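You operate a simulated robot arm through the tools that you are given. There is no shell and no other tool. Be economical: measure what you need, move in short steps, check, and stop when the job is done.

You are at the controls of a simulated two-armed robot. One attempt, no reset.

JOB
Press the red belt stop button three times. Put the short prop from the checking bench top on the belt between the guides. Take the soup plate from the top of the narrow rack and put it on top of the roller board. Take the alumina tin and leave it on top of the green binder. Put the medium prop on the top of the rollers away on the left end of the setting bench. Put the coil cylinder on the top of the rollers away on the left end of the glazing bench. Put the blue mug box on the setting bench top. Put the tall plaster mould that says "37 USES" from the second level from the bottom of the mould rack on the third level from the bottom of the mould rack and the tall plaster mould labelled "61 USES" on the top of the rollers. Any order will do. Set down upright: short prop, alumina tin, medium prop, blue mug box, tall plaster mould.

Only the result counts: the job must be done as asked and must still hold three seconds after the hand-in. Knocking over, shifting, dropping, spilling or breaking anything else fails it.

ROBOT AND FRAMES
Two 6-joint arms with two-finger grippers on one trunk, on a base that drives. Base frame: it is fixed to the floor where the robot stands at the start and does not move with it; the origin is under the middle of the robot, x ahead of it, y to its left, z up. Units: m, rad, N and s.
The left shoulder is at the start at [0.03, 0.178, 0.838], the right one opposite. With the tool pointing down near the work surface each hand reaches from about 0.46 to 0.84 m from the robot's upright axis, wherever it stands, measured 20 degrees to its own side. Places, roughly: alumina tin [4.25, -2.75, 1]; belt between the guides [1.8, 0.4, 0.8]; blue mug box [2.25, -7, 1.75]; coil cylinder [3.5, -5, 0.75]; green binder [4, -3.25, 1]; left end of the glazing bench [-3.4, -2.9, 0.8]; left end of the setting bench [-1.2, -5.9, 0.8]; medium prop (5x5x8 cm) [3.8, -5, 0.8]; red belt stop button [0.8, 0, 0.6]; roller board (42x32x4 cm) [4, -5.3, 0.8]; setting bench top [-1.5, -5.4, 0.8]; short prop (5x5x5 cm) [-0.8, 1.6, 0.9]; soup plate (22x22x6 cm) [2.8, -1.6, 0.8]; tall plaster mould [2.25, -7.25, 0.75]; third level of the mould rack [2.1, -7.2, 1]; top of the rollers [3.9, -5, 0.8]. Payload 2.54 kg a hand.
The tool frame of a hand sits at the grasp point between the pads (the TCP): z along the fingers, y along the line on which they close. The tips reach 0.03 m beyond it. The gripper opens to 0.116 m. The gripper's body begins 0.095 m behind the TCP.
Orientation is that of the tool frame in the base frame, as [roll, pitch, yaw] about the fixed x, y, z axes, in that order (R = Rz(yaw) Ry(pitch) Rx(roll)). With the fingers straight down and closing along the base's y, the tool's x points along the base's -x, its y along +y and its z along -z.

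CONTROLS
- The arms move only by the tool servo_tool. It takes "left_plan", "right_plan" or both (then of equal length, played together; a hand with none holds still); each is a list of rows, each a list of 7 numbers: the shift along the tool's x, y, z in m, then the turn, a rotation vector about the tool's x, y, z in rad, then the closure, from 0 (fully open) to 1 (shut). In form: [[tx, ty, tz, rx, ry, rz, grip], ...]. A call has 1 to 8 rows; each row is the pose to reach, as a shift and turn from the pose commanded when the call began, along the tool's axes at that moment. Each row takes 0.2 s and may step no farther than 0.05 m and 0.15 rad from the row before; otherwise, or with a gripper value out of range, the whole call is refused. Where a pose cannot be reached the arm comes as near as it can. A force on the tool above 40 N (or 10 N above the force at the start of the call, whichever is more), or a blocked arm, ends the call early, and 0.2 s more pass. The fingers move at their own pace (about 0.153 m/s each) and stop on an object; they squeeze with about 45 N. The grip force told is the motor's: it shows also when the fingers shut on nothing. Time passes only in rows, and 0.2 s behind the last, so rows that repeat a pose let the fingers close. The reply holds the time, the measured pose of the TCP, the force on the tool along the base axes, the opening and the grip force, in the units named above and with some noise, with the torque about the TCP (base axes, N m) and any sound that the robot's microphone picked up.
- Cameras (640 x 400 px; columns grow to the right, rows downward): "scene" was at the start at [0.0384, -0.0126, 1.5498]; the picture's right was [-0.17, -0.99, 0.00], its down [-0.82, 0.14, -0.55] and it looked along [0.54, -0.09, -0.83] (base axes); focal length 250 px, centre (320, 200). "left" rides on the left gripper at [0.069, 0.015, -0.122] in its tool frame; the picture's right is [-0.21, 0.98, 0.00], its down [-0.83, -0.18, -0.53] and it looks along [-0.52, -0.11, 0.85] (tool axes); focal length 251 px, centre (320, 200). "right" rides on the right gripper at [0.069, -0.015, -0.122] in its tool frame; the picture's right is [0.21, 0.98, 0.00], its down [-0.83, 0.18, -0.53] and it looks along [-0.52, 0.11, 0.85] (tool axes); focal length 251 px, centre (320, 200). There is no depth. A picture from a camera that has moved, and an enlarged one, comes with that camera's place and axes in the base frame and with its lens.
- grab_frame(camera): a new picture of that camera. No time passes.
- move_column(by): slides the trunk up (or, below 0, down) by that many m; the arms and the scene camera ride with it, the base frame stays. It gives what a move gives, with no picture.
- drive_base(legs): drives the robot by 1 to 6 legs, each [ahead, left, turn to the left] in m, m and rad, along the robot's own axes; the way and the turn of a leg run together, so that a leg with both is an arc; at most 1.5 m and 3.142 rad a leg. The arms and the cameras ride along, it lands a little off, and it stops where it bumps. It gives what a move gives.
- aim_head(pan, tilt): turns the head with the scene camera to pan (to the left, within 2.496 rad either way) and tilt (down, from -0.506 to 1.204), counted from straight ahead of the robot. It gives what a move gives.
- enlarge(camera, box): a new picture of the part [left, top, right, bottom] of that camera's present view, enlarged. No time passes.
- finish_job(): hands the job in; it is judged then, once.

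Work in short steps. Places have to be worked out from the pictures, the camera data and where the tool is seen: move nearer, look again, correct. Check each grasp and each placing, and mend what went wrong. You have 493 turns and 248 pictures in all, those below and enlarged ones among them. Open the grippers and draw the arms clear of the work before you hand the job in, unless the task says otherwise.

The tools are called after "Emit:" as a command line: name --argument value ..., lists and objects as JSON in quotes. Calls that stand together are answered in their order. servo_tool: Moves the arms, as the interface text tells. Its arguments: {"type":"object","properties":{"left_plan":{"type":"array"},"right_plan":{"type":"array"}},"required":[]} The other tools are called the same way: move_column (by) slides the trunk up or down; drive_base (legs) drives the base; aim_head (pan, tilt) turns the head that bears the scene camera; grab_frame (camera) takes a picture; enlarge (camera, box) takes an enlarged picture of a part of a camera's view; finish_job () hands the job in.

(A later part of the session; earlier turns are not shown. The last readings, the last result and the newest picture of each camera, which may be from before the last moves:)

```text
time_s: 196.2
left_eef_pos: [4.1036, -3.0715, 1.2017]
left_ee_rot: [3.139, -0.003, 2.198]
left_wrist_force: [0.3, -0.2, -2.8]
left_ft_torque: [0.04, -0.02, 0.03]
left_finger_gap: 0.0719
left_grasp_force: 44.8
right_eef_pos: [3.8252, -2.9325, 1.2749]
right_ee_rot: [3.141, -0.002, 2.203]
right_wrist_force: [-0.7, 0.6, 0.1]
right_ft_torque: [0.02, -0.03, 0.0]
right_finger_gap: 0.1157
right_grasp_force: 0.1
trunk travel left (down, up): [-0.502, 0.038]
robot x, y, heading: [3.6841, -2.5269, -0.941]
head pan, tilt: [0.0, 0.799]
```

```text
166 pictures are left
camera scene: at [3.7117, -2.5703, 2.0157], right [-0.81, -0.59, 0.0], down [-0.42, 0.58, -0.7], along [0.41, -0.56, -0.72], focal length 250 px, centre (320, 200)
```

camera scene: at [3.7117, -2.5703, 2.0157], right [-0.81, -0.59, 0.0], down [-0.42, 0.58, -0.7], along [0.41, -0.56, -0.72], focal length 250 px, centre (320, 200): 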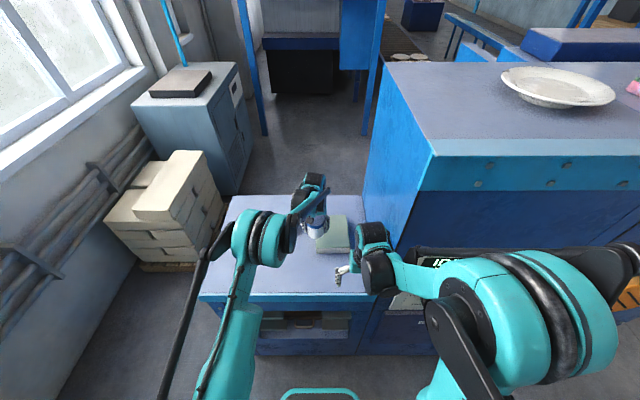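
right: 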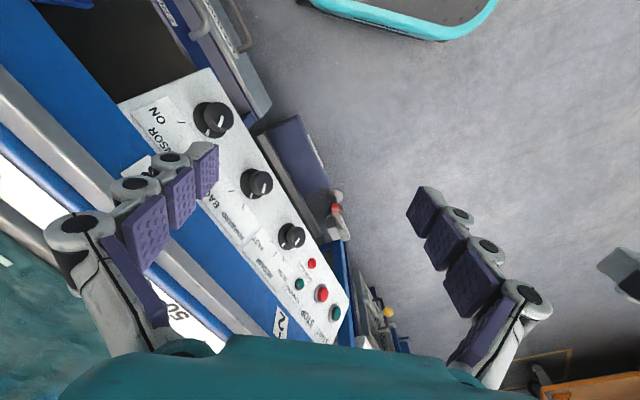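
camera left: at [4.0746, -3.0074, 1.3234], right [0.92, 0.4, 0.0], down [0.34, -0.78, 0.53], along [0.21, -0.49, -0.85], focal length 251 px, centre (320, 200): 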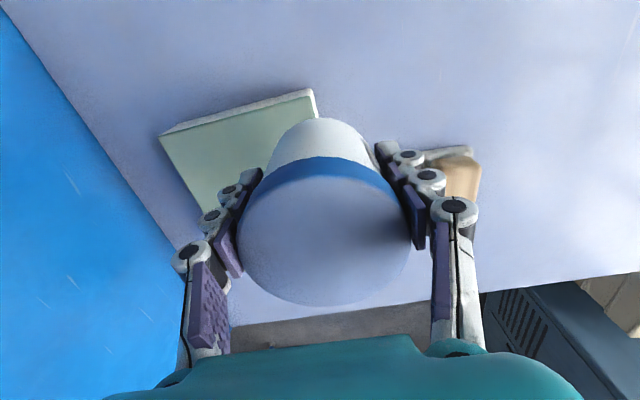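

Binder centre refined to [4.081, -3.170]. I move over it, then lower toward its top.

Emit:
servo_tool --left_plan '[[-0.033, -0.038, 0, 0, 0, 0, 1], [-0.067, -0.074, 0, 0, 0, 0, 1], [-0.067, -0.074, 0.03, 0, 0, 0, 1], [-0.067, -0.074, 0.05, 0, 0, 0, 1]]'

Emit:
grab_frame --camera "left"

Emit:
enlarge --camera "scene" --box '[270, 170, 390, 270]'

```text
refused: row 1 steps farther than a row can; nothing moved
```

```text
165 pictures are left
camera left: at [4.0746, -3.0074, 1.3234], right [0.92, 0.4, 0.0], down [0.34, -0.78, 0.53], along [0.21, -0.49, -0.85], focal length 251 px, centre (320, 200)
```

left: 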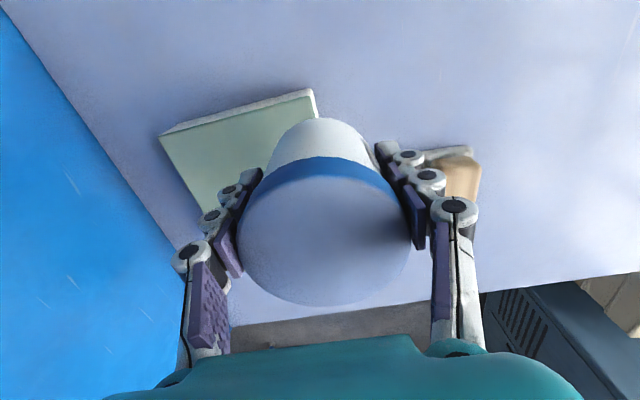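

```text
4.00 times, centred on (330, 220) of scene
camera zoom: at [3.7117, -2.5703, 2.0157], right [-0.81, -0.59, 0.0], down [-0.42, 0.58, -0.7], along [0.41, -0.56, -0.72], focal length 998 px, centre (280, 120)
```

zoom: 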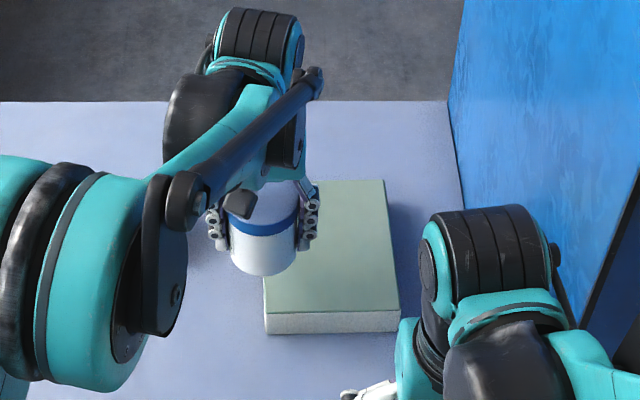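

A row was too long; same motion with smaller steps.

Emit:
servo_tool --left_plan '[[-0.023, -0.025, 0, 0, 0, 0, 1], [-0.045, -0.05, 0, 0, 0, 0, 1], [-0.067, -0.074, 0, 0, 0, 0, 1], [-0.067, -0.074, 0.03, 0, 0, 0, 1], [-0.067, -0.074, 0.05, 0, 0, 0, 1]]'

Emit:
grab_frame --camera "left"

Emit:
enlarge --camera "scene" --box '[270, 170, 390, 270]'

```text
time_s: 197.4
left_eef_pos: [4.0809, -3.1694, 1.1508]
left_ee_rot: [3.141, -0.001, 2.196]
left_wrist_force: [0.2, 0.1, -2.9]
left_ft_torque: [0.03, -0.03, -0.02]
left_finger_gap: 0.0719
left_grasp_force: 45.1
right_eef_pos: [3.8257, -2.9312, 1.2747]
right_ee_rot: [-3.139, 0.001, 2.202]
right_wrist_force: [0.4, -0.2, -0.4]
right_ft_torque: [0.02, -0.05, 0.04]
right_finger_gap: 0.1161
right_grasp_force: 0.1
trunk travel left (down, up): [-0.502, 0.038]
robot x, y, heading: [3.682, -2.5269, -0.943]
head pan, tilt: [0.0, 0.799]
```

```text
163 pictures are left
camera left: at [4.0539, -3.1048, 1.2734], right [0.92, 0.4, 0.0], down [0.34, -0.78, 0.53], along [0.21, -0.49, -0.85], focal length 251 px, centre (320, 200)
```

left: 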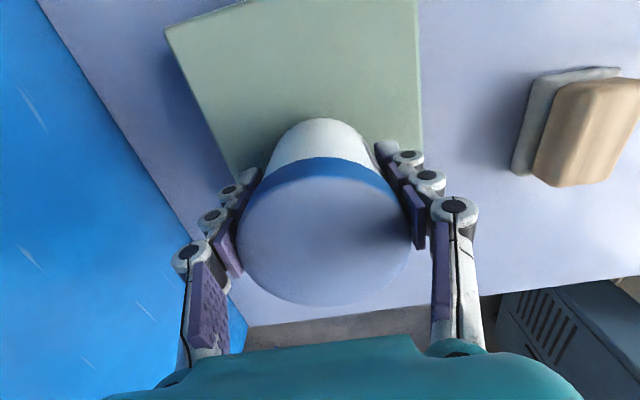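

```text
4.00 times, centred on (330, 220) of scene
camera zoom: at [3.7128, -2.5683, 2.0157], right [-0.81, -0.59, 0.0], down [-0.42, 0.58, -0.7], along [0.41, -0.56, -0.72], focal length 998 px, centre (280, 120)
```

zoom: 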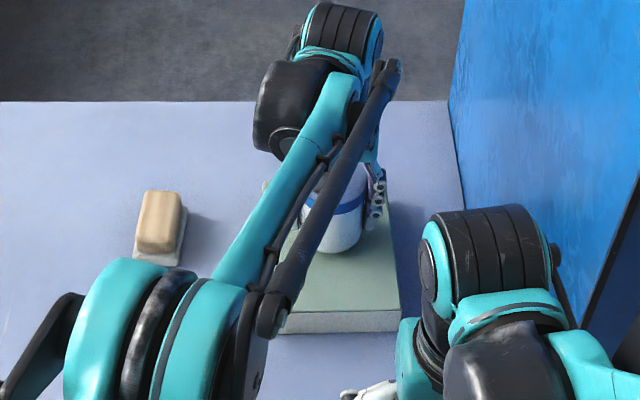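

Tin is over the binder's middle. Lower gently to contact.

Emit:
servo_tool --left_plan '[[0, 0, 0.008, 0, 0, 0, 1], [0, 0, 0.012, 0, 0, 0, 1]]'

Emit:
servo_tool --left_plan '[[0, 0, 0.005, 0, 0, 0, 1], [0, 0, 0.008, 0, 0, 0, 1]]'

```text
time_s: 198.0
left_eef_pos: [4.0813, -3.1664, 1.1447]
left_ee_rot: [3.141, 0.004, 2.195]
left_wrist_force: [4.0, -11.5, 32.8]
left_ft_torque: [0.3, -0.35, -0.14]
left_finger_gap: 0.0722
left_grasp_force: 44.8
right_eef_pos: [3.824, -2.9292, 1.2781]
right_ee_rot: [3.141, 0.002, 2.203]
right_wrist_force: [0.3, 0.8, 0.5]
right_ft_torque: [0.0, -0.02, 0.01]
right_finger_gap: 0.1163
right_grasp_force: 0.0
trunk travel left (down, up): [-0.502, 0.038]
robot x, y, heading: [3.6843, -2.5229, -0.941]
head pan, tilt: [0.0, 0.799]
```

```text
time_s: 198.6
left_eef_pos: [4.0795, -3.1647, 1.1355]
left_ee_rot: [3.141, 0.004, 2.195]
left_wrist_force: [0.8, -6.0, 31.5]
left_ft_torque: [0.02, -0.09, -0.17]
left_finger_gap: 0.0718
left_grasp_force: 44.8
left hand out of reach, approached as far as the arm can: row 1, 2
right_eef_pos: [3.8248, -2.9288, 1.2767]
right_ee_rot: [-3.141, 0.001, 2.202]
right_wrist_force: [-0.3, 0.1, 0.1]
right_ft_torque: [0.0, 0.04, 0.0]
right_finger_gap: 0.116
right_grasp_force: 0.1
trunk travel left (down, up): [-0.502, 0.038]
robot x, y, heading: [3.6853, -2.5304, -0.937]
head pan, tilt: [0.0, 0.799]
```

Contact made (pressing ~32 N). I ease off and open.

Emit:
servo_tool --left_plan '[[0, 0, -0.006, 0, 0, 0, 1], [0, 0, -0.008, 0, 0, 0, 0.9]]'

Emit:
servo_tool --left_plan '[[0, 0, 0, 0, 0, 0, 0.3], [0, 0, 0, 0, 0, 0, 0], [0, 0, 0, 0, 0, 0, 0]]'

Emit:
servo_tool --left_plan '[[0, 0, -0.03, 0, 0, 0, 0], [0, 0, -0.07, 0, 0, 0, 0], [0, 0, -0.11, 0, 0, 0, 0]]'

Emit:
grab_frame --camera "left"

```text
time_s: 199.2
left_eef_pos: [4.0819, -3.1654, 1.1416]
left_ee_rot: [3.141, -0.002, 2.199]
left_wrist_force: [0.1, 0.3, -3.5]
left_ft_torque: [0.02, 0.01, 0.02]
left_finger_gap: 0.0714
left_grasp_force: 45.2
right_eef_pos: [3.8261, -2.9306, 1.2747]
right_ee_rot: [-3.14, 0.0, 2.203]
right_wrist_force: [0.7, -0.4, 0.0]
right_ft_torque: [-0.01, 0.0, 0.04]
right_finger_gap: 0.1158
right_grasp_force: 0.0
trunk travel left (down, up): [-0.502, 0.038]
robot x, y, heading: [3.6851, -2.5258, -0.938]
head pan, tilt: [0.0, 0.799]
```

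```text
time_s: 200.0
left_eef_pos: [4.0814, -3.1649, 1.1425]
left_ee_rot: [3.141, -0.002, 2.196]
left_wrist_force: [1.1, 0.3, 0.2]
left_ft_torque: [0.02, 0.0, 0.02]
left_finger_gap: 0.116
left_grasp_force: 0.1
right_eef_pos: [3.8255, -2.9313, 1.276]
right_ee_rot: [-3.141, -0.001, 2.203]
right_wrist_force: [0.1, 0.9, -0.2]
right_ft_torque: [-0.01, 0.02, -0.03]
right_finger_gap: 0.1159
right_grasp_force: 0.0
trunk travel left (down, up): [-0.502, 0.038]
robot x, y, heading: [3.6827, -2.5243, -0.943]
head pan, tilt: [0.0, 0.799]
```

```text
time_s: 200.8
left_eef_pos: [4.0828, -3.1653, 1.2515]
left_ee_rot: [3.141, -0.003, 2.193]
left_wrist_force: [-0.5, 0.3, 0.3]
left_ft_torque: [0.0, 0.04, -0.05]
left_finger_gap: 0.1159
left_grasp_force: 0.0
right_eef_pos: [3.8256, -2.9309, 1.2753]
right_ee_rot: [-3.138, 0.0, 2.202]
right_wrist_force: [-0.5, -0.4, 0.1]
right_ft_torque: [-0.01, 0.0, -0.03]
right_finger_gap: 0.116
right_grasp_force: 0.1
trunk travel left (down, up): [-0.502, 0.038]
robot x, y, heading: [3.6852, -2.528, -0.939]
head pan, tilt: [0.0, 0.799]
```

```text
161 pictures are left
camera left: at [4.0543, -3.1003, 1.3729], right [0.92, 0.4, 0.0], down [0.34, -0.78, 0.53], along [0.21, -0.49, -0.85], focal length 251 px, centre (320, 200)
```

left: 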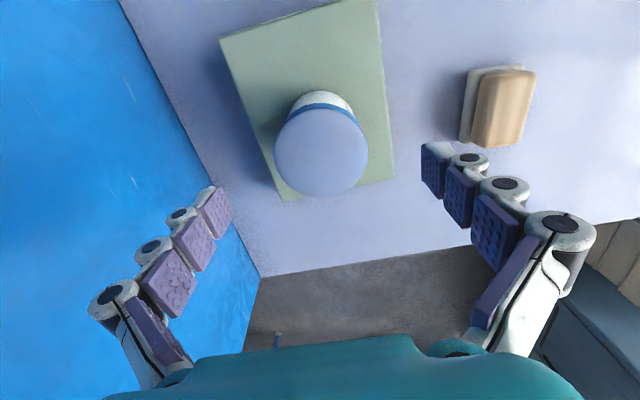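

The tin stands on the binder. I bring the left arm back to neutral, back away, and turn round to face the rack.

Emit:
servo_tool --left_plan '[[0.03, 0.03, -0.01, 0, 0, 0, 0], [0.06, 0.06, -0.01, 0, 0, 0, 0], [0.09, 0.09, -0.01, 0, 0, 0, 0], [0.12, 0.12, -0.01, 0, 0, 0, 0], [0.15, 0.15, -0.01, 0, 0, 0, 0], [0.18, 0.18, -0.01, 0, 0, 0, 0], [0.21, 0.21, -0.01, 0, 0, 0, 0], [0.24, 0.23, -0.01, 0, 0, 0, 0]]'

Emit:
drive_base --legs '[[-0.3, 0, 0], [0, 0, 3.141], [0, 0, 0.004]]'

Emit:
aim_head --pan 0.0 --tilt 0.8

Emit:
grab_frame --camera "scene"

```text
time_s: 202.6
left_eef_pos: [4.1287, -2.836, 1.263]
left_ee_rot: [-3.14, 0.001, 2.196]
left_wrist_force: [0.1, 0.6, -0.1]
left_ft_torque: [0.01, 0.02, 0.0]
left_finger_gap: 0.1159
left_grasp_force: 0.1
right_eef_pos: [3.8257, -2.93, 1.2758]
right_ee_rot: [-3.14, 0.001, 2.202]
right_wrist_force: [-0.3, 0.6, -1.0]
right_ft_torque: [0.01, 0.0, -0.03]
right_finger_gap: 0.1161
right_grasp_force: 0.1
trunk travel left (down, up): [-0.502, 0.038]
robot x, y, heading: [3.6844, -2.521, -0.942]
head pan, tilt: [0.0, 0.799]
```

```text
time_s: 209.2
left_eef_pos: [3.6204, -1.7581, 1.2645]
left_ee_rot: [-3.135, -0.002, -2.096]
left_wrist_force: [16.2, -17.4, 4.3]
left_ft_torque: [1.19, 1.24, 0.47]
left_finger_gap: 0.1045
left_grasp_force: 0.0
right_eef_pos: [3.8183, -1.9836, 1.2752]
right_ee_rot: [3.135, 0.001, -2.061]
right_wrist_force: [-0.1, -1.0, 0.9]
right_ft_torque: [0.02, 0.04, 0.0]
right_finger_gap: 0.1158
right_grasp_force: 0.2
trunk travel left (down, up): [-0.502, 0.038]
robot x, y, heading: [3.5051, -2.2839, 1.079]
head pan, tilt: [0.0, 0.799]
stopped in leg 2: the robot was blocked; the commanded pose is now the measured one
```

```text
time_s: 209.8
left_eef_pos: [3.62, -1.7574, 1.2635]
left_ee_rot: [-3.138, 0.0, -2.093]
left_wrist_force: [28.2, -22.1, 16.5]
left_ft_torque: [1.95, 2.74, 0.28]
left_finger_gap: 0.1027
left_grasp_force: 0.1
right_eef_pos: [3.8185, -1.9828, 1.2745]
right_ee_rot: [3.132, 0.001, -2.058]
right_wrist_force: [-0.1, -0.6, -0.3]
right_ft_torque: [0.01, -0.01, -0.01]
right_finger_gap: 0.1162
right_grasp_force: 0.0
trunk travel left (down, up): [-0.502, 0.038]
robot x, y, heading: [3.5074, -2.2852, 1.083]
head pan, tilt: [0.0, 0.799]
```

```text
160 pictures are left
camera scene: at [3.5462, -2.247, 2.0157], right [0.88, -0.47, -0.01], down [-0.34, -0.63, -0.7], along [0.32, 0.62, -0.72], focal length 250 px, centre (320, 200)
```

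scene: 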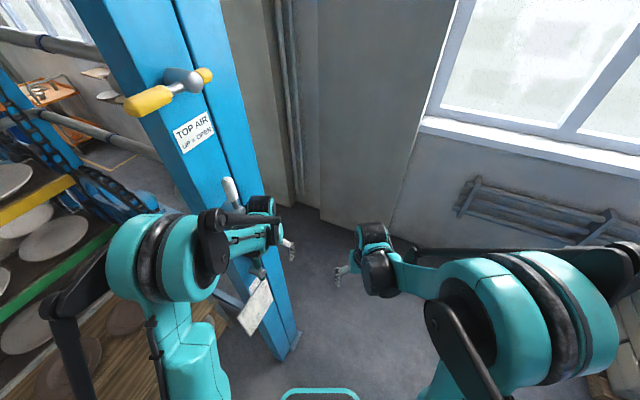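

The left hand bumped the post with air valves while turning. I turn back a little and check that the valve is unmoved.

Emit:
drive_base --legs '[[0, 0, -0.25]]'

Emit:
aim_head --pan 0.3 --tilt 0.7

Emit:
grab_frame --camera "scene"

```text
time_s: 211.1
left_eef_pos: [3.7392, -1.7931, 1.263]
left_ee_rot: [-3.132, 0.001, -2.342]
left_wrist_force: [-0.2, -0.2, -0.5]
left_ft_torque: [-0.01, 0.02, -0.01]
left_finger_gap: 0.1158
left_grasp_force: 0.0
right_eef_pos: [3.8768, -2.0644, 1.2758]
right_ee_rot: [3.141, 0.0, -2.311]
right_wrist_force: [0.1, -0.6, 0.4]
right_ft_torque: [0.02, 0.07, 0.0]
right_finger_gap: 0.116
right_grasp_force: 0.0
trunk travel left (down, up): [-0.502, 0.038]
robot x, y, heading: [3.5054, -2.2829, 0.83]
head pan, tilt: [0.0, 0.799]
```

```text
time_s: 211.9
left_eef_pos: [3.7377, -1.7938, 1.2628]
left_ee_rot: [-3.131, 0.001, -2.342]
left_wrist_force: [0.2, -0.4, -0.2]
left_ft_torque: [0.0, 0.0, -0.03]
left_finger_gap: 0.1161
left_grasp_force: 0.0
right_eef_pos: [3.8749, -2.0632, 1.2749]
right_ee_rot: [-3.138, 0.0, -2.31]
right_wrist_force: [-0.8, 0.0, 0.2]
right_ft_torque: [0.0, 0.05, 0.03]
right_finger_gap: 0.116
right_grasp_force: 0.1
trunk travel left (down, up): [-0.502, 0.038]
robot x, y, heading: [3.5057, -2.2813, 0.821]
head pan, tilt: [0.3, 0.7]
```

```text
159 pictures are left
camera scene: at [3.5215, -2.2284, 2.024], right [0.9, -0.43, 0.0], down [-0.28, -0.58, -0.76], along [0.33, 0.69, -0.64], focal length 250 px, centre (320, 200)
```

scene: 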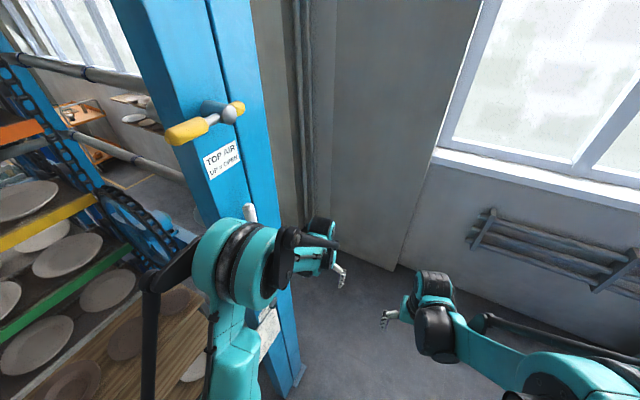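

I zoom on the lower valve handle.

Emit:
enlarge --camera "scene" --box '[150, 80, 350, 260]'

```text
2.22 times, centred on (250, 170) of scene
camera zoom: at [3.5215, -2.2284, 2.024], right [0.9, -0.43, 0.0], down [-0.28, -0.58, -0.76], along [0.33, 0.69, -0.64], focal length 554 px, centre (476, 267)
```

zoom: 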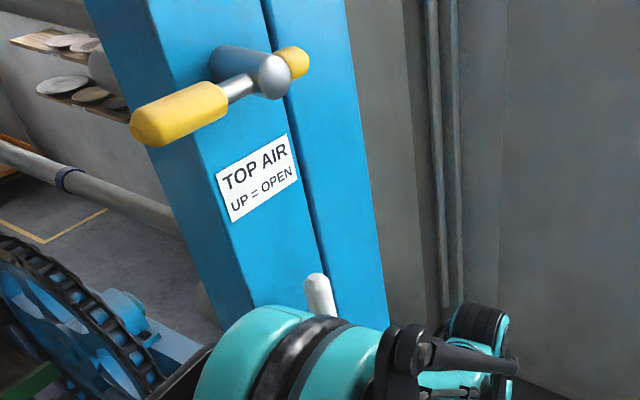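

Valve handle still stands up. I back away from the post, then complete the turn to face the rack.

Emit:
drive_base --legs '[[-0.5, -0.05, 0], [0, 0, 1.38]]'

Emit:
grab_frame --camera "scene"

```text
time_s: 218.2
left_eef_pos: [2.7658, -2.3742, 1.2623]
left_ee_rot: [-3.133, 0.0, -0.945]
left_wrist_force: [0.0, -0.2, 0.0]
left_ft_torque: [-0.02, 0.04, 0.04]
left_finger_gap: 0.1159
left_grasp_force: 0.0
right_eef_pos: [3.0559, -2.2843, 1.2764]
right_ee_rot: [-3.139, 0.0, -0.915]
right_wrist_force: [0.7, -0.8, 0.0]
right_ft_torque: [0.01, 0.01, 0.0]
right_finger_gap: 0.1159
right_grasp_force: 0.1
trunk travel left (down, up): [-0.502, 0.038]
robot x, y, heading: [3.2071, -2.6895, 2.225]
head pan, tilt: [0.3, 0.7]
```

```text
157 pictures are left
camera scene: at [3.1549, -2.6615, 2.024], right [0.58, 0.82, 0.0], down [0.53, -0.37, -0.76], along [-0.62, 0.44, -0.64], focal length 250 px, centre (320, 200)
```

scene: 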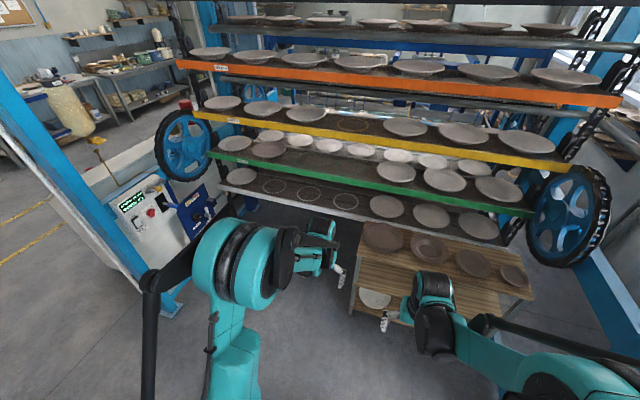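

Soup plate centre is at about [2.75, -1.545], near the rack's front edge (rack top ≈ 0.76). I'll pinch its near rim from the front with the right hand: lower the trunk, shift right, and pitch the hand forward.

Emit:
move_column --by -0.22

Emit:
drive_base --legs '[[0, -0.13, -0.015]]'

Emit:
servo_tool --right_plan '[[-0.03, 0, 0.01, 0, -0.14, 0, 0], [-0.06, 0, 0.02, 0, -0.28, 0, 0], [-0.09, 0, 0.03, 0, -0.42, 0, 0], [-0.12, 0, 0.04, 0, -0.56, 0, 0], [-0.15, 0, 0.05, 0, -0.7, 0, 0], [-0.18, 0, 0.06, 0, -0.84, 0, 0], [-0.2, 0, 0.07, 0, -0.98, 0, 0], [-0.22, 0, 0.08, 0, -1.12, 0, 0]]'

Emit:
servo_tool --right_plan '[[0, 0, 0, 0, 0, 0.145, 0], [0, 0, 0, 0, 0, 0.29, 0], [0, 0, 0, 0, 0, 0.435, 0], [0, 0, 0, 0, 0, 0.58, 0], [0, 0, 0, 0, 0, 0.725, 0], [0, 0, 0, 0, 0, 0.87, 0], [0, 0, 0, 0, 0, 1.015, 0], [0, 0, 0, 0, 0, 1.16, 0]]'

Emit:
servo_tool --right_plan '[[0, 0, 0, 0, 0, 0.14, 0], [0, 0, 0, 0, 0, 0.28, 0], [0, 0, 0, 0, 0, 0.411, 0]]'

Emit:
grab_frame --camera "right"

Emit:
grab_frame --camera "scene"

```text
time_s: 220.6
left_eef_pos: [2.7648, -2.3746, 1.0426]
left_ee_rot: [-3.131, 0.0, -0.945]
left_wrist_force: [0.1, 0.4, 0.4]
left_ft_torque: [-0.03, -0.03, -0.01]
left_finger_gap: 0.116
left_grasp_force: 0.1
right_eef_pos: [3.0558, -2.2855, 1.0559]
right_ee_rot: [-3.141, 0.001, -0.914]
right_wrist_force: [0.1, 0.2, 0.0]
right_ft_torque: [-0.02, -0.03, 0.02]
right_finger_gap: 0.1158
right_grasp_force: 0.0
trunk travel left (down, up): [-0.282, 0.258]
robot x, y, heading: [3.2072, -2.687, 2.227]
head pan, tilt: [0.3, 0.7]
```

```text
time_s: 221.8
left_eef_pos: [2.8724, -2.2907, 1.0426]
left_ee_rot: [-3.131, 0.001, -0.961]
left_wrist_force: [0.2, -0.3, 0.2]
left_ft_torque: [-0.02, 0.04, 0.0]
left_finger_gap: 0.1158
left_grasp_force: 0.2
right_eef_pos: [3.1652, -2.2046, 1.0548]
right_ee_rot: [-3.141, -0.001, -0.93]
right_wrist_force: [0.1, 0.8, -0.6]
right_ft_torque: [-0.05, 0.04, -0.03]
right_finger_gap: 0.1159
right_grasp_force: 0.0
trunk travel left (down, up): [-0.282, 0.258]
robot x, y, heading: [3.3099, -2.6097, 2.212]
head pan, tilt: [0.3, 0.7]
```

```text
time_s: 223.6
left_eef_pos: [2.8721, -2.2882, 1.0414]
left_ee_rot: [-3.131, -0.003, -0.962]
left_wrist_force: [-0.8, 0.3, 0.0]
left_ft_torque: [-0.06, -0.01, 0.02]
left_finger_gap: 0.1162
left_grasp_force: 0.0
right_eef_pos: [2.9876, -1.981, 1.0328]
right_ee_rot: [-3.137, 1.119, -0.927]
right_wrist_force: [0.2, 0.8, 0.5]
right_ft_torque: [0.01, 0.02, 0.0]
right_finger_gap: 0.1157
right_grasp_force: 0.0
right hand out of reach, approached as far as the arm can: row 5, 6, 7, 8
trunk travel left (down, up): [-0.282, 0.258]
robot x, y, heading: [3.3115, -2.6104, 2.206]
head pan, tilt: [0.3, 0.7]
```

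```text
time_s: 225.4
left_eef_pos: [2.8732, -2.2889, 1.0415]
left_ee_rot: [-3.13, 0.0, -0.959]
left_wrist_force: [0.1, 0.2, 0.2]
left_ft_torque: [-0.02, 0.01, -0.01]
left_finger_gap: 0.116
left_grasp_force: 0.0
right_eef_pos: [2.9873, -1.9812, 1.0318]
right_ee_rot: [2.056, 0.367, -2.314]
right_wrist_force: [-0.2, 0.0, 0.3]
right_ft_torque: [0.02, 0.0, -0.02]
right_finger_gap: 0.116
right_grasp_force: 0.1
trunk travel left (down, up): [-0.282, 0.258]
robot x, y, heading: [3.311, -2.6122, 2.207]
head pan, tilt: [0.3, 0.7]
```

```text
time_s: 226.2
left_eef_pos: [2.8735, -2.2901, 1.0422]
left_ee_rot: [-3.132, 0.002, -0.959]
left_wrist_force: [0.0, -0.9, 0.0]
left_ft_torque: [0.01, 0.02, -0.02]
left_finger_gap: 0.1161
left_grasp_force: 0.0
right_eef_pos: [2.9871, -1.9812, 1.0325]
right_ee_rot: [2.022, -0.002, -2.501]
right_wrist_force: [0.5, 0.3, -1.2]
right_ft_torque: [-0.02, -0.01, -0.03]
right_finger_gap: 0.116
right_grasp_force: 0.1
trunk travel left (down, up): [-0.282, 0.258]
robot x, y, heading: [3.3108, -2.6088, 2.212]
head pan, tilt: [0.3, 0.7]
```

```text
156 pictures are left
camera right: at [3.0018, -2.1167, 1.071], right [-0.43, 0.21, 0.88], down [0.9, 0.17, 0.4], along [-0.07, 0.96, -0.27], focal length 251 px, centre (320, 200)
```

right: 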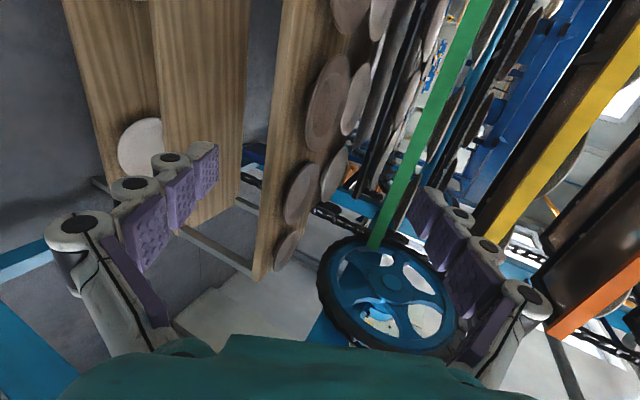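

```text
155 pictures are left
camera scene: at [3.2583, -2.583, 1.804], right [0.59, 0.81, 0.0], down [0.52, -0.38, -0.76], along [-0.62, 0.45, -0.64], focal length 250 px, centre (320, 200)
```

scene: 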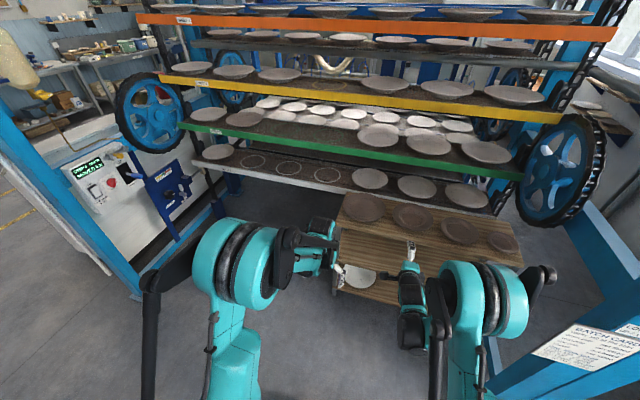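

The right hand now points forward and 26° down with fingers closing vertically. I drive ahead 0.28 and right 0.07 to bring it before the plate, and look.

Emit:
drive_base --legs '[[0.28, -0.07, 0]]'

Emit:
grab_frame --camera "right"

Emit:
enlarge --camera "scene" --box '[300, 170, 540, 330]'

```text
time_s: 228.2
left_eef_pos: [2.7629, -2.0253, 1.0436]
left_ee_rot: [-3.129, -0.001, -0.962]
left_wrist_force: [-0.6, 0.4, 0.3]
left_ft_torque: [-0.02, -0.03, 0.03]
left_finger_gap: 0.116
left_grasp_force: 0.0
right_eef_pos: [2.8794, -1.7159, 1.0313]
right_ee_rot: [2.024, 0.0, -2.502]
right_wrist_force: [-0.1, -0.2, 0.6]
right_ft_torque: [-0.01, -0.01, -0.02]
right_finger_gap: 0.116
right_grasp_force: 0.1
trunk travel left (down, up): [-0.282, 0.258]
robot x, y, heading: [3.2038, -2.3405, 2.209]
head pan, tilt: [0.3, 0.7]
```

```text
154 pictures are left
camera right: at [2.8922, -1.8506, 1.0705], right [-0.43, 0.21, 0.88], down [0.9, 0.17, 0.4], along [-0.07, 0.96, -0.27], focal length 251 px, centre (320, 200)
```

right: 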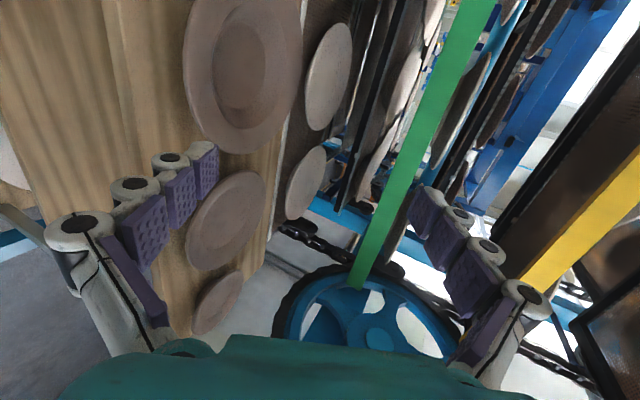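

```text
2.50 times, centred on (420, 250) of scene
camera zoom: at [3.1486, -2.3162, 1.804], right [0.59, 0.81, 0.0], down [0.52, -0.38, -0.76], along [-0.62, 0.45, -0.64], focal length 624 px, centre (70, 75)
```

zoom: 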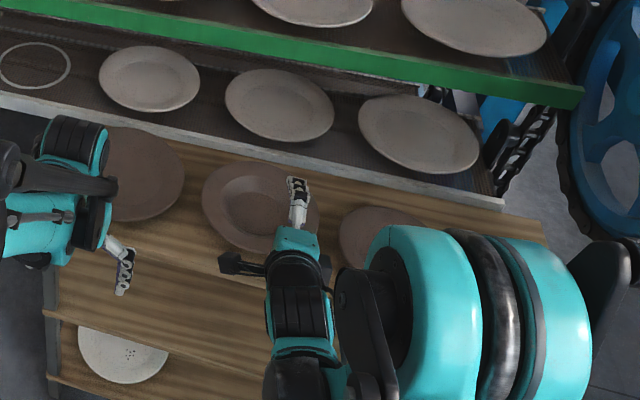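

Plate centre ≈ u 1.275, rim z ≈ 0.81. I level the hand by 15° more, narrow the fingers to about 4 cm, before lowering.

Emit:
servo_tool --right_plan '[[0, 0, 0, -0.13, 0, 0, 0.4], [0, 0, 0, -0.26, 0, 0, 0.655]]'

```text
time_s: 228.8
left_eef_pos: [2.7635, -2.0247, 1.0428]
left_ee_rot: [-3.131, 0.0, -0.959]
left_wrist_force: [0.9, -0.3, 0.7]
left_ft_torque: [-0.02, -0.02, 0.04]
left_finger_gap: 0.1158
left_grasp_force: 0.0
right_eef_pos: [2.8482, -1.6863, 1.0628]
right_ee_rot: [1.762, 0.001, -2.5]
right_wrist_force: [0.1, 0.9, 0.6]
right_ft_torque: [0.03, 0.03, 0.0]
right_finger_gap: 0.04
right_grasp_force: 0.1
right hand out of reach, approached as far as the arm can: row 1, 2
trunk travel left (down, up): [-0.282, 0.258]
robot x, y, heading: [3.1984, -2.3426, 2.209]
head pan, tilt: [0.3, 0.7]
```

Slightly too folded for that angle; I back the base 7 cm and move down toward the pre-grasp point in front of the rim.

Emit:
drive_base --legs '[[-0.07, 0, 0]]'

Emit:
servo_tool --right_plan '[[0.004, -0.034, 0.02, 0, 0, 0, 0.655], [0.008, -0.07, 0.04, 0, 0, 0, 0.655], [0.012, -0.105, 0.06, 0, 0, 0, 0.655], [0.017, -0.14, 0.085, 0, 0, 0, 0.655]]'

Emit:
grab_frame --camera "right"

Emit:
enlarge --camera "scene" --box '[300, 170, 540, 330]'

```text
time_s: 229.8
left_eef_pos: [2.8069, -2.0829, 1.0434]
left_ee_rot: [-3.131, 0.002, -0.961]
left_wrist_force: [0.1, -0.4, 0.1]
left_ft_torque: [0.03, 0.04, 0.03]
left_finger_gap: 0.1158
left_grasp_force: 0.0
right_eef_pos: [2.8906, -1.7451, 1.0637]
right_ee_rot: [1.763, 0.001, -2.499]
right_wrist_force: [0.0, -1.6, 0.4]
right_ft_torque: [-0.04, 0.0, 0.0]
right_finger_gap: 0.0401
right_grasp_force: 0.0
trunk travel left (down, up): [-0.282, 0.258]
robot x, y, heading: [3.2434, -2.4018, 2.217]
head pan, tilt: [0.3, 0.7]
```

```text
time_s: 230.8
left_eef_pos: [2.8056, -2.0803, 1.0424]
left_ee_rot: [-3.131, 0.001, -0.96]
left_wrist_force: [-0.2, 0.5, 0.5]
left_ft_torque: [0.0, 0.01, -0.01]
left_finger_gap: 0.1163
left_grasp_force: 0.1
right_eef_pos: [2.8448, -1.7078, 0.9078]
right_ee_rot: [1.763, 0.004, -2.499]
right_wrist_force: [-0.4, 0.1, 0.1]
right_ft_torque: [0.03, -0.01, 0.0]
right_finger_gap: 0.0401
right_grasp_force: 0.0
right hand out of reach, approached as far as the arm can: row 1, 2, 3
trunk travel left (down, up): [-0.282, 0.258]
robot x, y, heading: [3.2452, -2.3976, 2.216]
head pan, tilt: [0.3, 0.7]
```

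```text
152 pictures are left
camera right: at [2.8624, -1.8485, 0.9165], right [-0.28, 0.02, 0.96], down [0.95, 0.1, 0.28], along [-0.09, 0.99, -0.05], focal length 251 px, centre (320, 200)
```

right: 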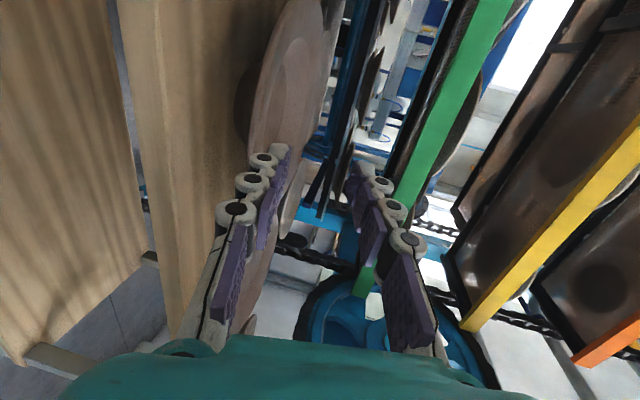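

```text
2.50 times, centred on (420, 250) of scene
camera zoom: at [3.1907, -2.3729, 1.804], right [0.59, 0.81, 0.0], down [0.52, -0.38, -0.76], along [-0.62, 0.45, -0.64], focal length 624 px, centre (70, 75)
```

zoom: 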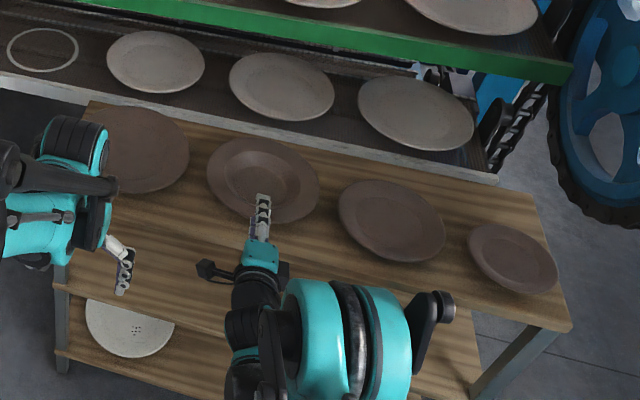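

The hand is in front of the plate, aligned laterally; rim height now reads about 0.83. I lower to that height, still short of the rim, and check.

Emit:
servo_tool --right_plan '[[0, -0.035, 0, 0, 0, 0, 0.655], [0, -0.068, 0.005, 0, 0, 0, 0.655]]'

Emit:
grab_frame --camera "right"

```text
time_s: 231.4
left_eef_pos: [2.8058, -2.0821, 1.0414]
left_ee_rot: [-3.132, 0.002, -0.96]
left_wrist_force: [0.0, -0.9, 0.9]
left_ft_torque: [0.0, 0.0, 0.01]
left_finger_gap: 0.1161
left_grasp_force: 0.1
right_eef_pos: [2.846, -1.7099, 0.9088]
right_ee_rot: [1.763, 0.001, -2.499]
right_wrist_force: [0.4, 0.2, 0.3]
right_ft_torque: [-0.02, 0.05, 0.03]
right_finger_gap: 0.04
right_grasp_force: 0.1
right hand out of reach, approached as far as the arm can: row 1, 2
trunk travel left (down, up): [-0.282, 0.258]
robot x, y, heading: [3.2448, -2.3991, 2.215]
head pan, tilt: [0.3, 0.7]
```

```text
150 pictures are left
camera right: at [2.8642, -1.8504, 0.915], right [-0.29, 0.02, 0.96], down [0.95, 0.1, 0.28], along [-0.09, 0.99, -0.05], focal length 251 px, centre (320, 200)
```

right: 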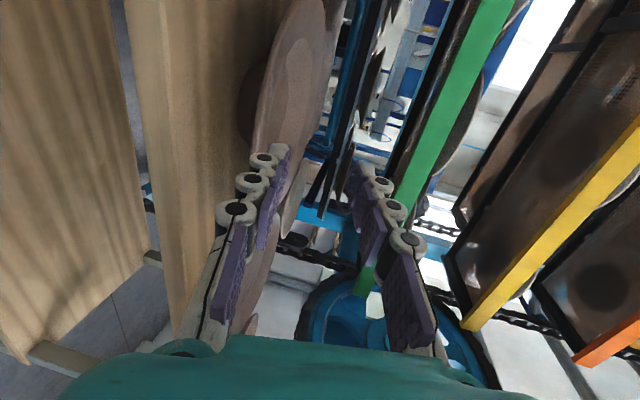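

Arm can't fold lower, so I cancel that shift and lower with the trunk instead.

Emit:
servo_tool --right_plan '[[0, 0.034, -0.002, 0, 0, 0, 0.655], [0, 0.068, -0.005, 0, 0, 0, 0.655]]'

Emit:
move_column --by -0.065

Emit:
grab_frame --camera "right"

```text
time_s: 232.1
left_eef_pos: [2.8062, -2.0806, 1.0429]
left_ee_rot: [-3.131, 0.0, -0.96]
left_wrist_force: [0.0, 0.1, 0.7]
left_ft_torque: [0.0, -0.03, -0.03]
left_finger_gap: 0.1161
left_grasp_force: 0.1
right_eef_pos: [2.8406, -1.7056, 0.975]
right_ee_rot: [1.762, 0.003, -2.499]
right_wrist_force: [0.1, 0.6, 0.2]
right_ft_torque: [0.0, 0.02, 0.01]
right_finger_gap: 0.0402
right_grasp_force: 0.1
trunk travel left (down, up): [-0.282, 0.258]
robot x, y, heading: [3.2413, -2.4005, 2.211]
head pan, tilt: [0.3, 0.7]
```

```text
time_s: 233.1
left_eef_pos: [2.8059, -2.0814, 0.9778]
left_ee_rot: [-3.131, 0.001, -0.96]
left_wrist_force: [0.1, 0.3, 0.1]
left_ft_torque: [0.03, -0.01, -0.01]
left_finger_gap: 0.116
left_grasp_force: 0.0
right_eef_pos: [2.8395, -1.7047, 0.9095]
right_ee_rot: [1.763, 0.002, -2.499]
right_wrist_force: [-0.5, 0.2, 0.1]
right_ft_torque: [-0.01, 0.0, -0.02]
right_finger_gap: 0.0401
right_grasp_force: 0.1
trunk travel left (down, up): [-0.217, 0.323]
robot x, y, heading: [3.2421, -2.3988, 2.213]
head pan, tilt: [0.3, 0.7]
```

```text
149 pictures are left
camera right: at [2.8586, -1.8452, 0.9172], right [-0.28, 0.02, 0.96], down [0.95, 0.1, 0.28], along [-0.09, 0.99, -0.05], focal length 251 px, centre (320, 200)
```

right: 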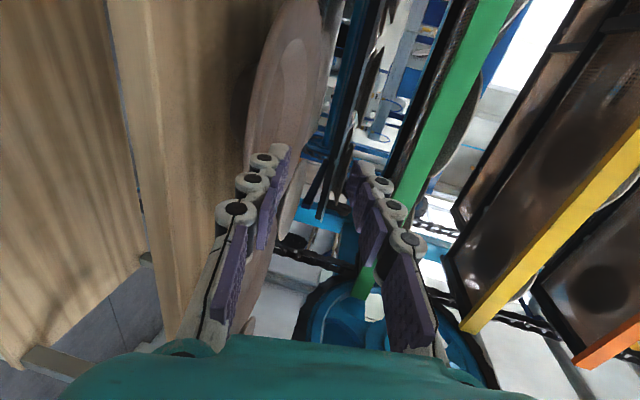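

Now 7 cm more with the trunk.

Emit:
move_column --by -0.07

Emit:
grab_frame --camera "right"

Emit:
enlarge --camera "scene" --box '[340, 190, 480, 290]'

```text
time_s: 234.2
left_eef_pos: [2.8052, -2.0818, 0.9074]
left_ee_rot: [-3.131, 0.0, -0.96]
left_wrist_force: [0.8, 0.0, 0.7]
left_ft_torque: [0.0, -0.01, -0.03]
left_finger_gap: 0.1158
left_grasp_force: 0.1
right_eef_pos: [2.8403, -1.7052, 0.8399]
right_ee_rot: [1.762, 0.003, -2.498]
right_wrist_force: [-1.2, -0.1, 0.2]
right_ft_torque: [0.01, 0.03, -0.05]
right_finger_gap: 0.0398
right_grasp_force: 0.1
trunk travel left (down, up): [-0.147, 0.393]
robot x, y, heading: [3.244, -2.3997, 2.211]
head pan, tilt: [0.3, 0.7]
```

```text
148 pictures are left
camera right: at [2.8586, -1.8452, 0.8472], right [-0.28, 0.02, 0.96], down [0.95, 0.1, 0.28], along [-0.09, 0.99, -0.05], focal length 251 px, centre (320, 200)
```

right: 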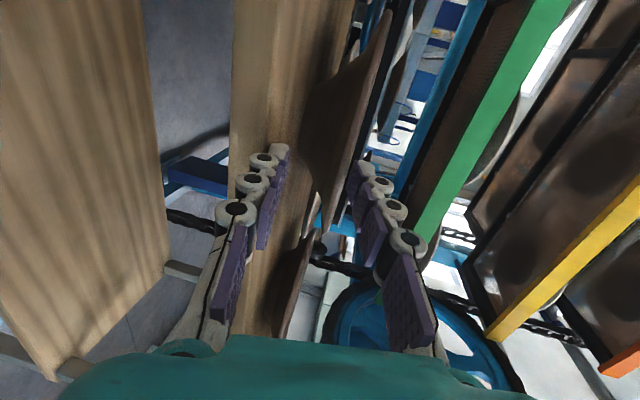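

```text
4.00 times, centred on (410, 240) of scene
camera zoom: at [3.1912, -2.3741, 1.6691], right [0.59, 0.81, 0.0], down [0.52, -0.38, -0.76], along [-0.62, 0.45, -0.64], focal length 998 px, centre (-40, 40)
```

zoom: 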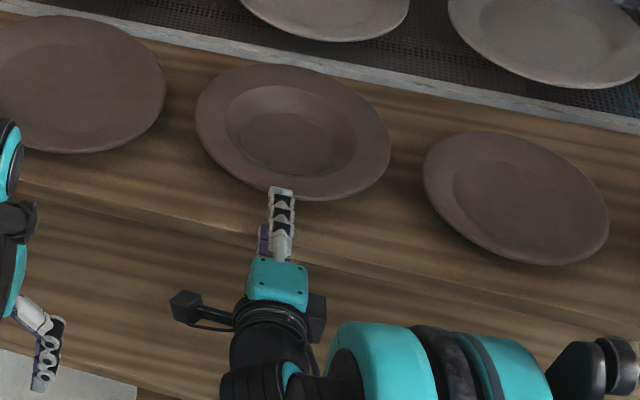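

I enlarge the right-hand view to see the rim between the fingers.

Emit:
enlarge --camera "right" --box '[230, 0, 430, 250]'

```text
1.60 times, centred on (330, 125) of right
camera zoom: at [2.8586, -1.8452, 0.8472], right [-0.28, 0.02, 0.96], down [0.95, 0.1, 0.28], along [-0.09, 0.99, -0.05], focal length 402 px, centre (304, 320)
```

zoom: 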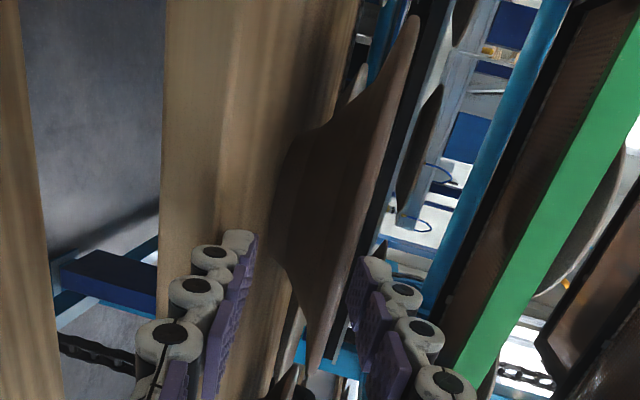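

The rim is seen edge-on, so it's at z≈0.85. I raise the trunk 1 cm and advance 6.5 cm so the pads straddle the rim, then close.

Emit:
move_column --by 0.01

Emit:
servo_tool --right_plan '[[0, 0, 0.02, 0, 0, 0, 0.655], [0, 0, 0.038, 0, 0, 0, 0.655], [0, 0, 0.053, 0, 0, 0, 0.655], [0, 0, 0.065, 0, 0, 0, 0.655]]'

Emit:
enlarge --camera "right" --box '[230, 0, 430, 250]'

Emit:
enlarge --camera "scene" --box '[340, 190, 480, 290]'

```text
time_s: 234.8
left_eef_pos: [2.8051, -2.0817, 0.9168]
left_ee_rot: [-3.131, 0.001, -0.96]
left_wrist_force: [0.6, -0.2, -0.1]
left_ft_torque: [-0.03, -0.03, 0.0]
left_finger_gap: 0.1158
left_grasp_force: 0.1
right_eef_pos: [2.8397, -1.7051, 0.8486]
right_ee_rot: [1.763, 0.001, -2.498]
right_wrist_force: [0.4, 0.2, 0.0]
right_ft_torque: [0.01, 0.03, 0.0]
right_finger_gap: 0.0401
right_grasp_force: 0.0
trunk travel left (down, up): [-0.157, 0.383]
robot x, y, heading: [3.2404, -2.3994, 2.214]
head pan, tilt: [0.3, 0.7]
```

```text
time_s: 235.8
left_eef_pos: [2.8056, -2.0806, 0.917]
left_ee_rot: [-3.132, -0.001, -0.961]
left_wrist_force: [-0.9, 0.1, -0.4]
left_ft_torque: [-0.02, 0.0, -0.01]
left_finger_gap: 0.1161
left_grasp_force: 0.1
right_eef_pos: [2.8014, -1.6535, 0.8364]
right_ee_rot: [1.762, 0.002, -2.501]
right_wrist_force: [0.6, -1.3, 2.5]
right_ft_torque: [-0.02, -0.04, 0.0]
right_finger_gap: 0.0394
right_grasp_force: 0.1
trunk travel left (down, up): [-0.157, 0.383]
robot x, y, heading: [3.2438, -2.4006, 2.212]
head pan, tilt: [0.3, 0.7]
```

```text
1.60 times, centred on (330, 125) of right
camera zoom: at [2.82, -1.7944, 0.8435], right [-0.28, 0.02, 0.96], down [0.95, 0.1, 0.28], along [-0.09, 0.99, -0.05], focal length 402 px, centre (304, 320)
```

zoom: 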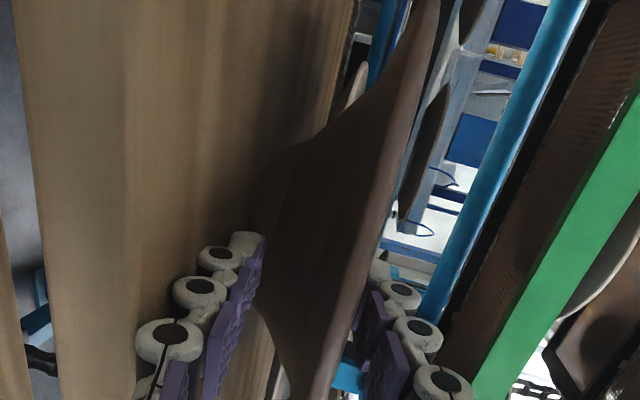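

```text
4.00 times, centred on (410, 240) of scene
camera zoom: at [3.1911, -2.374, 1.679], right [0.59, 0.81, 0.0], down [0.52, -0.38, -0.76], along [-0.62, 0.45, -0.64], focal length 998 px, centre (-40, 40)
```

zoom: 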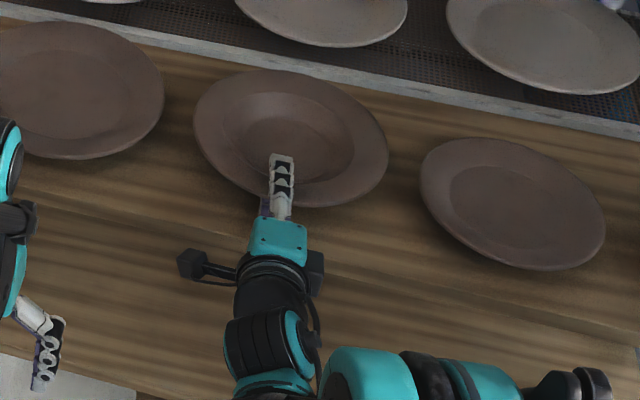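

The rim lies between the pads, nearer the upper one. I raise the hand slightly while closing.

Emit:
servo_tool --right_plan '[[0, 0.008, 0, 0, 0, 0, 0.68], [0, 0.013, 0, 0, 0, 0, 0.8], [0, 0.013, 0, 0, 0, 0, 0.95], [0, 0.013, 0, 0, 0, 0, 1], [0, 0.013, 0, 0, 0, 0, 1], [0, 0.013, 0, 0, 0, 0, 1]]'

Emit:
enlarge --camera "right" --box '[230, 0, 430, 250]'

```text
time_s: 237.2
left_eef_pos: [2.8055, -2.0804, 0.9164]
left_ee_rot: [-3.131, 0.0, -0.96]
left_wrist_force: [-0.1, 0.1, -0.7]
left_ft_torque: [-0.01, -0.02, -0.03]
left_finger_gap: 0.1161
left_grasp_force: 0.0
right_eef_pos: [2.7993, -1.653, 0.8487]
right_ee_rot: [1.766, 0.001, -2.498]
right_wrist_force: [-0.4, -0.7, -6.5]
right_ft_torque: [-0.47, -0.3, -0.02]
right_finger_gap: 0.0159
right_grasp_force: 42.0
trunk travel left (down, up): [-0.157, 0.383]
robot x, y, heading: [3.2401, -2.3995, 2.214]
head pan, tilt: [0.3, 0.7]
```

```text
1.60 times, centred on (330, 125) of right
camera zoom: at [2.8186, -1.7924, 0.8557], right [-0.28, 0.02, 0.96], down [0.95, 0.1, 0.28], along [-0.09, 0.99, -0.05], focal length 402 px, centre (304, 320)
```

zoom: 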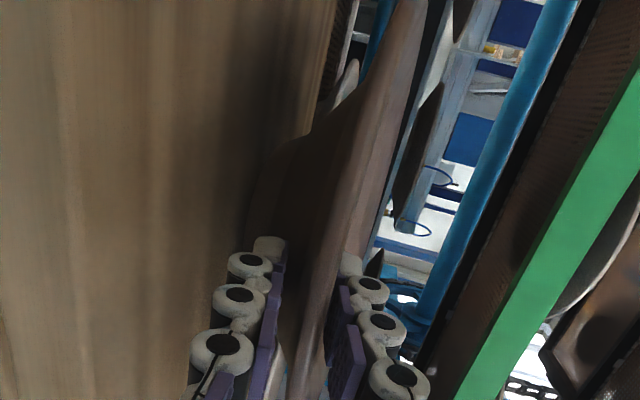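

Gripped (1.6 cm), already carrying weight. I lift 3 cm with the trunk and check.

Emit:
move_column --by 0.03

Emit:
enlarge --camera "scene" --box '[340, 190, 480, 290]'

Emit:
grab_frame --camera "right"

```text
time_s: 237.9
left_eef_pos: [2.8048, -2.0803, 0.9481]
left_ee_rot: [-3.131, -0.001, -0.96]
left_wrist_force: [0.2, 0.9, 0.5]
left_ft_torque: [0.0, -0.03, 0.02]
left_finger_gap: 0.116
left_grasp_force: 0.1
right_eef_pos: [2.7987, -1.6528, 0.8778]
right_ee_rot: [1.765, 0.002, -2.501]
right_wrist_force: [0.2, 0.0, -6.8]
right_ft_torque: [-0.48, -0.29, 0.01]
right_finger_gap: 0.0157
right_grasp_force: 41.9
trunk travel left (down, up): [-0.187, 0.353]
robot x, y, heading: [3.2431, -2.4008, 2.213]
head pan, tilt: [0.3, 0.7]
```

```text
4.00 times, centred on (410, 240) of scene
camera zoom: at [3.19, -2.3724, 1.7089], right [0.59, 0.81, 0.0], down [0.52, -0.38, -0.76], along [-0.62, 0.45, -0.65], focal length 998 px, centre (-40, 40)
```

zoom: 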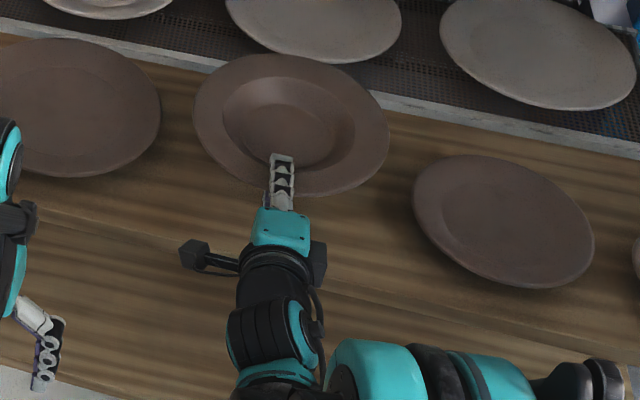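

```text
141 pictures are left
camera right: at [2.8184, -1.7922, 0.8854], right [-0.29, 0.02, 0.96], down [0.95, 0.1, 0.28], along [-0.09, 0.99, -0.05], focal length 251 px, centre (320, 200)
```

right: 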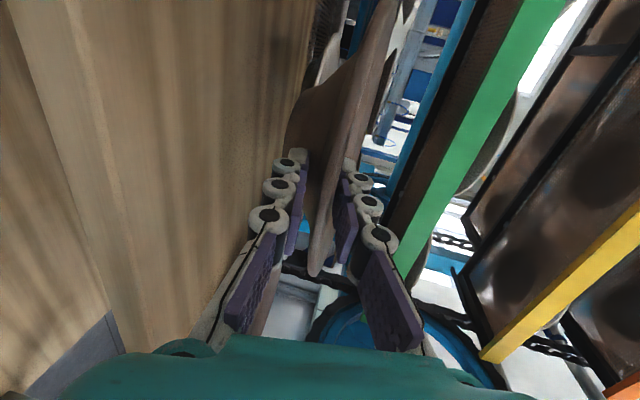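

Held level. I back straight out from the rack, then raise.

Emit:
drive_base --legs '[[-0.3, 0, 0]]'

Emit:
move_column --by 0.2

Emit:
grab_frame --camera "scene"

```text
time_s: 239.9
left_eef_pos: [2.9802, -2.3118, 0.947]
left_ee_rot: [-3.131, 0.0, -0.965]
left_wrist_force: [0.2, -0.2, 0.8]
left_ft_torque: [0.05, 0.03, -0.02]
left_finger_gap: 0.116
left_grasp_force: 0.1
right_eef_pos: [2.9787, -1.8847, 0.8794]
right_ee_rot: [1.763, 0.001, -2.507]
right_wrist_force: [0.4, -0.8, -5.8]
right_ft_torque: [-0.46, -0.33, 0.04]
right_finger_gap: 0.0156
right_grasp_force: 41.3
trunk travel left (down, up): [-0.187, 0.353]
robot x, y, heading: [3.4187, -2.6344, 2.202]
head pan, tilt: [0.3, 0.7]
```

```text
time_s: 242.1
left_eef_pos: [2.9794, -2.3129, 1.1466]
left_ee_rot: [-3.132, -0.002, -0.965]
left_wrist_force: [0.0, 0.8, -0.2]
left_ft_torque: [-0.01, 0.0, 0.02]
left_finger_gap: 0.1164
left_grasp_force: 0.1
right_eef_pos: [2.9777, -1.8826, 1.078]
right_ee_rot: [1.764, 0.003, -2.505]
right_wrist_force: [0.1, -0.9, -6.5]
right_ft_torque: [-0.49, -0.31, 0.04]
right_finger_gap: 0.0159
right_grasp_force: 41.6
trunk travel left (down, up): [-0.387, 0.153]
robot x, y, heading: [3.4151, -2.6343, 2.2]
head pan, tilt: [0.3, 0.7]
```

```text
140 pictures are left
camera scene: at [3.3638, -2.6064, 1.9088], right [0.59, 0.8, 0.0], down [0.52, -0.38, -0.76], along [-0.61, 0.45, -0.64], focal length 250 px, centre (320, 200)
```

scene: 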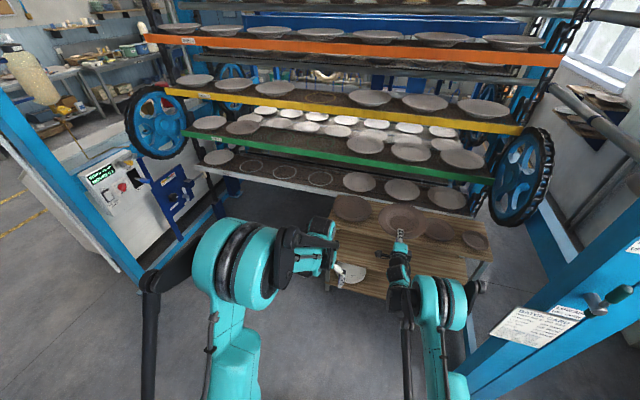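

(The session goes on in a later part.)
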